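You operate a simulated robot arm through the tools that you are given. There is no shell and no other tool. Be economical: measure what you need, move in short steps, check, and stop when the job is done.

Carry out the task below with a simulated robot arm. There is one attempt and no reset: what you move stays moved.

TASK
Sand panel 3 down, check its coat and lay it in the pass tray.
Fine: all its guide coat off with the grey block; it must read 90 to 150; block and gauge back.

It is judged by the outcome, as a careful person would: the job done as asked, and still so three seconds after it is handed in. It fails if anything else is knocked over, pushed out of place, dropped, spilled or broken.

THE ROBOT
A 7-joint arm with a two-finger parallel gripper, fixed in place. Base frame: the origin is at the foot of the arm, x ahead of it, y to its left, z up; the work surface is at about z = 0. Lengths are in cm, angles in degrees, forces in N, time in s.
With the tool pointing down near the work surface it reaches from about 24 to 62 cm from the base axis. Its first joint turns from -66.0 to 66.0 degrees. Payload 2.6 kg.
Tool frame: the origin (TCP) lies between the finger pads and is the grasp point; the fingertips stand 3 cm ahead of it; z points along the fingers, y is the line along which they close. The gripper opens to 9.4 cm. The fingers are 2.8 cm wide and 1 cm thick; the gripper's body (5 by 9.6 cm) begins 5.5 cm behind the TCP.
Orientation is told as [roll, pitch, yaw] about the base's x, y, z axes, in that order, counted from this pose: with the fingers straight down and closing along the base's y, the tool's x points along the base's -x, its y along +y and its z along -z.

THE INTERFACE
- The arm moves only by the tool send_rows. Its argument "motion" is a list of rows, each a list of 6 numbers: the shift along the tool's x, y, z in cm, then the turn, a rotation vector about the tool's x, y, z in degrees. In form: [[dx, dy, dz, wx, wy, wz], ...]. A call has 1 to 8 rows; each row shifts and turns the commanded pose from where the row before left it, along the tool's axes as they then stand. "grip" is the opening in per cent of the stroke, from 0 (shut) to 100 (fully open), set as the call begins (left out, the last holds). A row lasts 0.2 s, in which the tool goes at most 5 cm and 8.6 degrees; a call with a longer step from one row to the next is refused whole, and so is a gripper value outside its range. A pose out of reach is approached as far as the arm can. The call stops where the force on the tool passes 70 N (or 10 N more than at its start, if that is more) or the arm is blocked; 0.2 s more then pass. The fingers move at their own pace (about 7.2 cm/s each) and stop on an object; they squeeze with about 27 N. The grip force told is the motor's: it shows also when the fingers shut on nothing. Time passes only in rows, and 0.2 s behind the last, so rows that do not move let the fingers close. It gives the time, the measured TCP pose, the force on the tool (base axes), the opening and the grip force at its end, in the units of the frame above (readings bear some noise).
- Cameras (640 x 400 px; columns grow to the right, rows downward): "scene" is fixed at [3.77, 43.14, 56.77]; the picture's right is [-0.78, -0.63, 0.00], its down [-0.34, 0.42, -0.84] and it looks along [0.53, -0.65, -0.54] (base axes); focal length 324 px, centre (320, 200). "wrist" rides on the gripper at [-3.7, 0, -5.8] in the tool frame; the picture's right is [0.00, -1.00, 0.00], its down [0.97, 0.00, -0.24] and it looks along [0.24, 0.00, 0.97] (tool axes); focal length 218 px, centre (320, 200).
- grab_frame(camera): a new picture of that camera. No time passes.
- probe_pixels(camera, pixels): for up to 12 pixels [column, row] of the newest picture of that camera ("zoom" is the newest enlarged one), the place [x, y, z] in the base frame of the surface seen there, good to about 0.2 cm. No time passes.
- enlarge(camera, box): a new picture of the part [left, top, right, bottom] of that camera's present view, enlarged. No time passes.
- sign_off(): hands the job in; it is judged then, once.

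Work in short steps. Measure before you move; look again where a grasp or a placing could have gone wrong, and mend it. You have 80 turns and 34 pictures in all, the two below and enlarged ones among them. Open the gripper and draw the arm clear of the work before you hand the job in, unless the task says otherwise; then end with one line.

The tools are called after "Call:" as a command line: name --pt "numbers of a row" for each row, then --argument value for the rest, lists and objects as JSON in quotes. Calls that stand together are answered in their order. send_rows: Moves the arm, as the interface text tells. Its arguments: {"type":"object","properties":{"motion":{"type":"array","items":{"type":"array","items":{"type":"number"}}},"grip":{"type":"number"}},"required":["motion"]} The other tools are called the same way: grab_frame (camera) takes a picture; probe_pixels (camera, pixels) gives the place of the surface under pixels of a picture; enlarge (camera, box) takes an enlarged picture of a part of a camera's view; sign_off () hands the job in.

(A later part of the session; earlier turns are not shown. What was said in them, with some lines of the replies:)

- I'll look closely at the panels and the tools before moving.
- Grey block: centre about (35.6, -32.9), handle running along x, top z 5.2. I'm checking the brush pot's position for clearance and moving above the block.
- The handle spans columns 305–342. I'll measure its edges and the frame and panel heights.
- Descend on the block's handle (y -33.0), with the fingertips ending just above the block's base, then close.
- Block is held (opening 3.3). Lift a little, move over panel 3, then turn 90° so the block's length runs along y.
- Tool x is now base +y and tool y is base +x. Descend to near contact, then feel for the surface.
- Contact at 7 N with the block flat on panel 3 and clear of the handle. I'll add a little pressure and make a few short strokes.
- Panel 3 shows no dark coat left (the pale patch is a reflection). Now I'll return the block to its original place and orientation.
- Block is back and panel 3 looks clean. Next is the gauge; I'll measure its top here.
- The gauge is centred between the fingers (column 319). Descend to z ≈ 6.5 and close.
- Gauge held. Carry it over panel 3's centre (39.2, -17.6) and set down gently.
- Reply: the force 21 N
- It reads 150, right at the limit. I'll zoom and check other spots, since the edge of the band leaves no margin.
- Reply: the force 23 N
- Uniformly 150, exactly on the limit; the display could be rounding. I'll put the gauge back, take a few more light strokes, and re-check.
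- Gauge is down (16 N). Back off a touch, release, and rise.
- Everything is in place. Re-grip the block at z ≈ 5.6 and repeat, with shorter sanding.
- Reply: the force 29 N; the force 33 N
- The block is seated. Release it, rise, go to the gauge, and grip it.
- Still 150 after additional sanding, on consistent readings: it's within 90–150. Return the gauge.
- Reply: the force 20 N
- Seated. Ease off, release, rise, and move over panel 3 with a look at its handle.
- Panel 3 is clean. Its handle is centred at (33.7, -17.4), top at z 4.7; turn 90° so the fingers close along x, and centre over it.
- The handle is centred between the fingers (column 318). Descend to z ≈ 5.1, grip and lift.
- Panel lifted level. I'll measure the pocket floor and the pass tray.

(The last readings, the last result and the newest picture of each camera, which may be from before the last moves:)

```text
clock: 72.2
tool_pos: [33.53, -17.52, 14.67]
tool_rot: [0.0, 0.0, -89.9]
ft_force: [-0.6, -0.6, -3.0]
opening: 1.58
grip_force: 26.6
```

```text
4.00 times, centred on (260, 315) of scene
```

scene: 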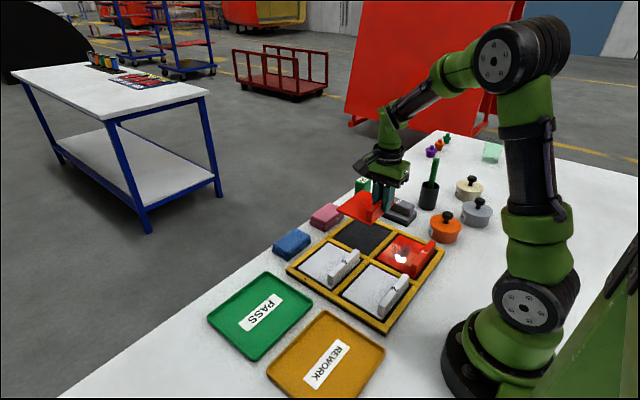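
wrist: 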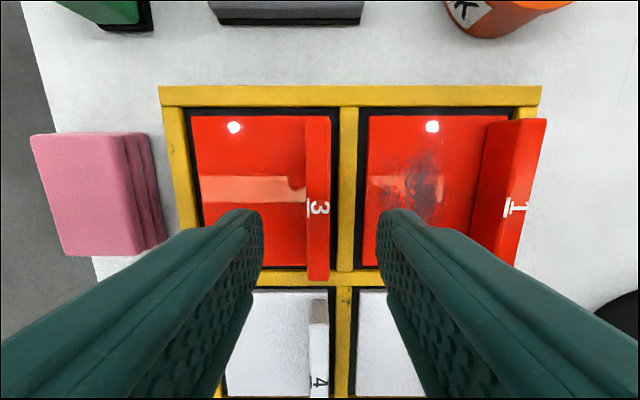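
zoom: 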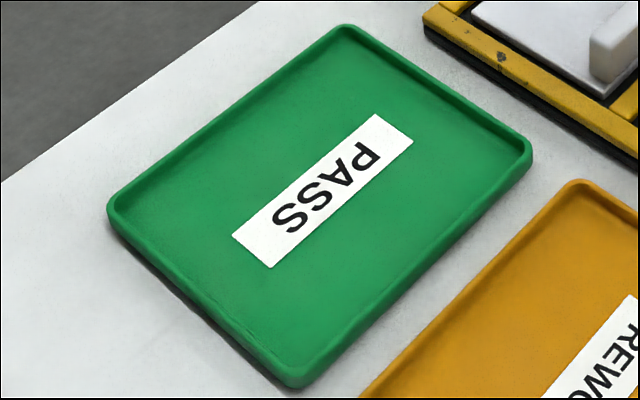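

Call:
send_rows --pt "2 0 0 0 0 0" --pt "3.5 0 0 0 0 0" --pt "3.5 0 0 0 0 0" --pt "3.5 0 0 0 0 0" --pt "3.5 0.5 0 0 0 0" --pt "3.5 0.8 0 0 0 0" --pt "3.5 0.8 0 0 0 0" --pt "3.5 0.8 0 0 0 0"

Call:
send_rows --pt "3.2 0.8 0 0 0 0" --pt "2.5 0 0 0 0 0" --pt "1.5 0 0 0 0 0" --pt "0 0 3 0 0 0" --pt "0 0 3 0 0 0" --pt "0 0 0 0 0 0"

Call:
enlarge --camera "scene" --box '[180, 200, 360, 380]'

```text
clock: 74.0
tool_pos: [36.37, 8.9, 14.44]
tool_rot: [0.0, 0.0, -90.0]
ft_force: [1.2, -0.2, -2.4]
opening: 1.57
grip_force: 26.9
```

```text
clock: 75.4
tool_pos: [37.4, 15.94, 8.59]
tool_rot: [0.0, 0.0, -90.0]
ft_force: [-0.2, 0.4, -2.8]
opening: 1.58
grip_force: 27.1
```

```text
2.22 times, centred on (270, 290) of scene
```

zoom: 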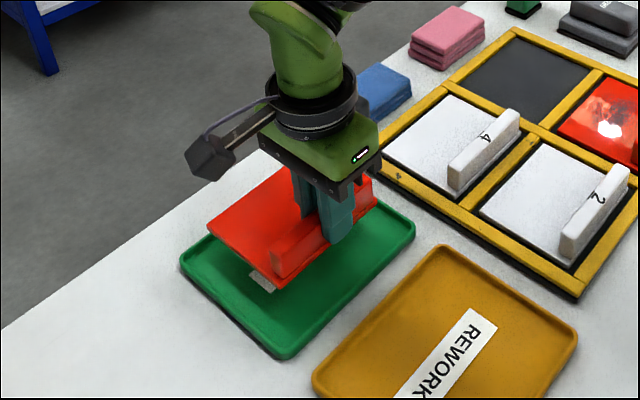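

The panel is over the tray with margin around it. Lower gently to contact.

Call:
send_rows --pt "0 0.1 2 0 0 0" --pt "0 0 1.3 0 0 0" --pt "0 0 0.3 0 0 0" --pt "0 0 0 0 0 0"

Call:
send_rows --pt "0 0 0.15 0 0 0" --pt "0 0 0.15 0 0 0" --pt "0 0 0 0 0 0"

```text
clock: 76.4
tool_pos: [37.5, 16.08, 4.91]
tool_rot: [-0.1, 0.0, -90.0]
ft_force: [0.8, -0.5, -3.8]
opening: 1.57
grip_force: 27.5
```

```text
clock: 77.2
tool_pos: [37.49, 16.06, 4.66]
tool_rot: [0.1, 0.1, -90.2]
ft_force: [-15.8, -6.6, 43.9]
opening: 1.6
grip_force: 27.0
```

Contact made (44 N, so ease off 0.2), then open modestly and rise.

Call:
send_rows --pt "0 0 -0.15 0 0 0" --pt "0 0 0 0 0 0"

Call:
send_rows --pt "0 0 0 0 0 0" --pt "0 0 0 0 0 0" --pt "0 0 -2 0 0 0" --pt "0 0 -4 0 0 0" --pt "0 0 -4 0 0 0" --pt "0 0 -5 0 0 0" --pt "0 0 -5 0 0 0" --grip 36

Call:
send_rows --pt "-4 0 -1 0 0 0" --pt "-4 0 -1 0 0 0" --pt "-4 0 0 0 0 0" --pt "-4 0 0 0 0 0" --pt "0 0 0 0 0 0"

Call:
grab_frame --camera "scene"

```text
clock: 77.8
tool_pos: [37.68, 16.06, 4.56]
tool_rot: [0.3, 0.0, -89.9]
ft_force: [4.1, -1.5, 15.3]
opening: 1.58
grip_force: 27.2
```

```text
clock: 79.4
tool_pos: [37.39, 16.17, 24.51]
tool_rot: [0.0, -0.1, -90.0]
ft_force: [-0.7, 0.0, 0.0]
opening: 3.37
grip_force: 0.0
```

```text
clock: 80.6
tool_pos: [37.48, 0.27, 26.62]
tool_rot: [0.1, 0.1, -89.9]
ft_force: [0.1, 0.4, 0.2]
opening: 3.37
grip_force: 0.1
```

```text
5 pictures are left
```

scene: 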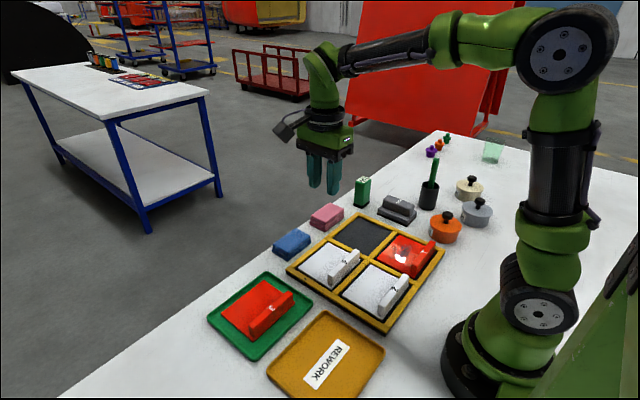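

Call:
enlarge --camera "scene" --box '[205, 265, 320, 365]'

Call:
enlarge --camera "scene" --box '[330, 165, 450, 235]'

```text
4.00 times, centred on (262, 315) of scene
```

zoom: 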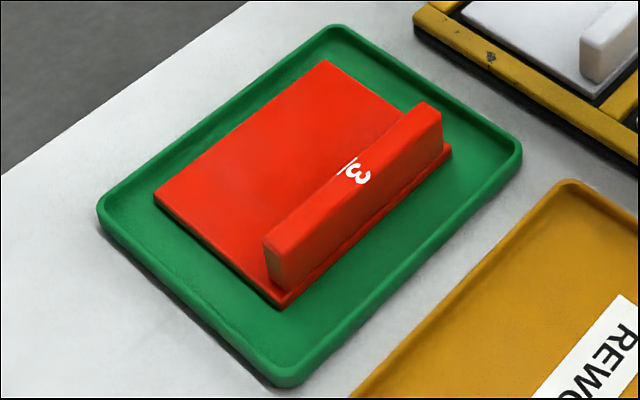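

```text
5.33 times, centred on (390, 200) of scene
```

zoom: 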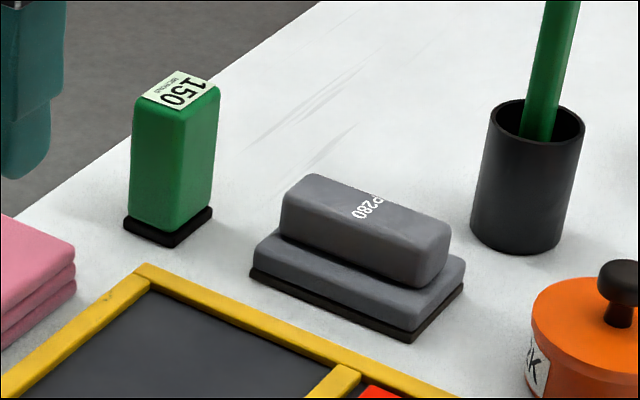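

Panel 3 lies flat and clean in the pass tray. The block and gauge are back in place, and the arm is clear with its gripper open.

Call:
sign_off

```text
The job is handed in.
```

Panel 3 is sanded clean with the grey block and laid flat in the pass tray, and the block and gauge are back in place; it reads 150, right at the top of the 90–150 range, and a second light sanding did not change that.
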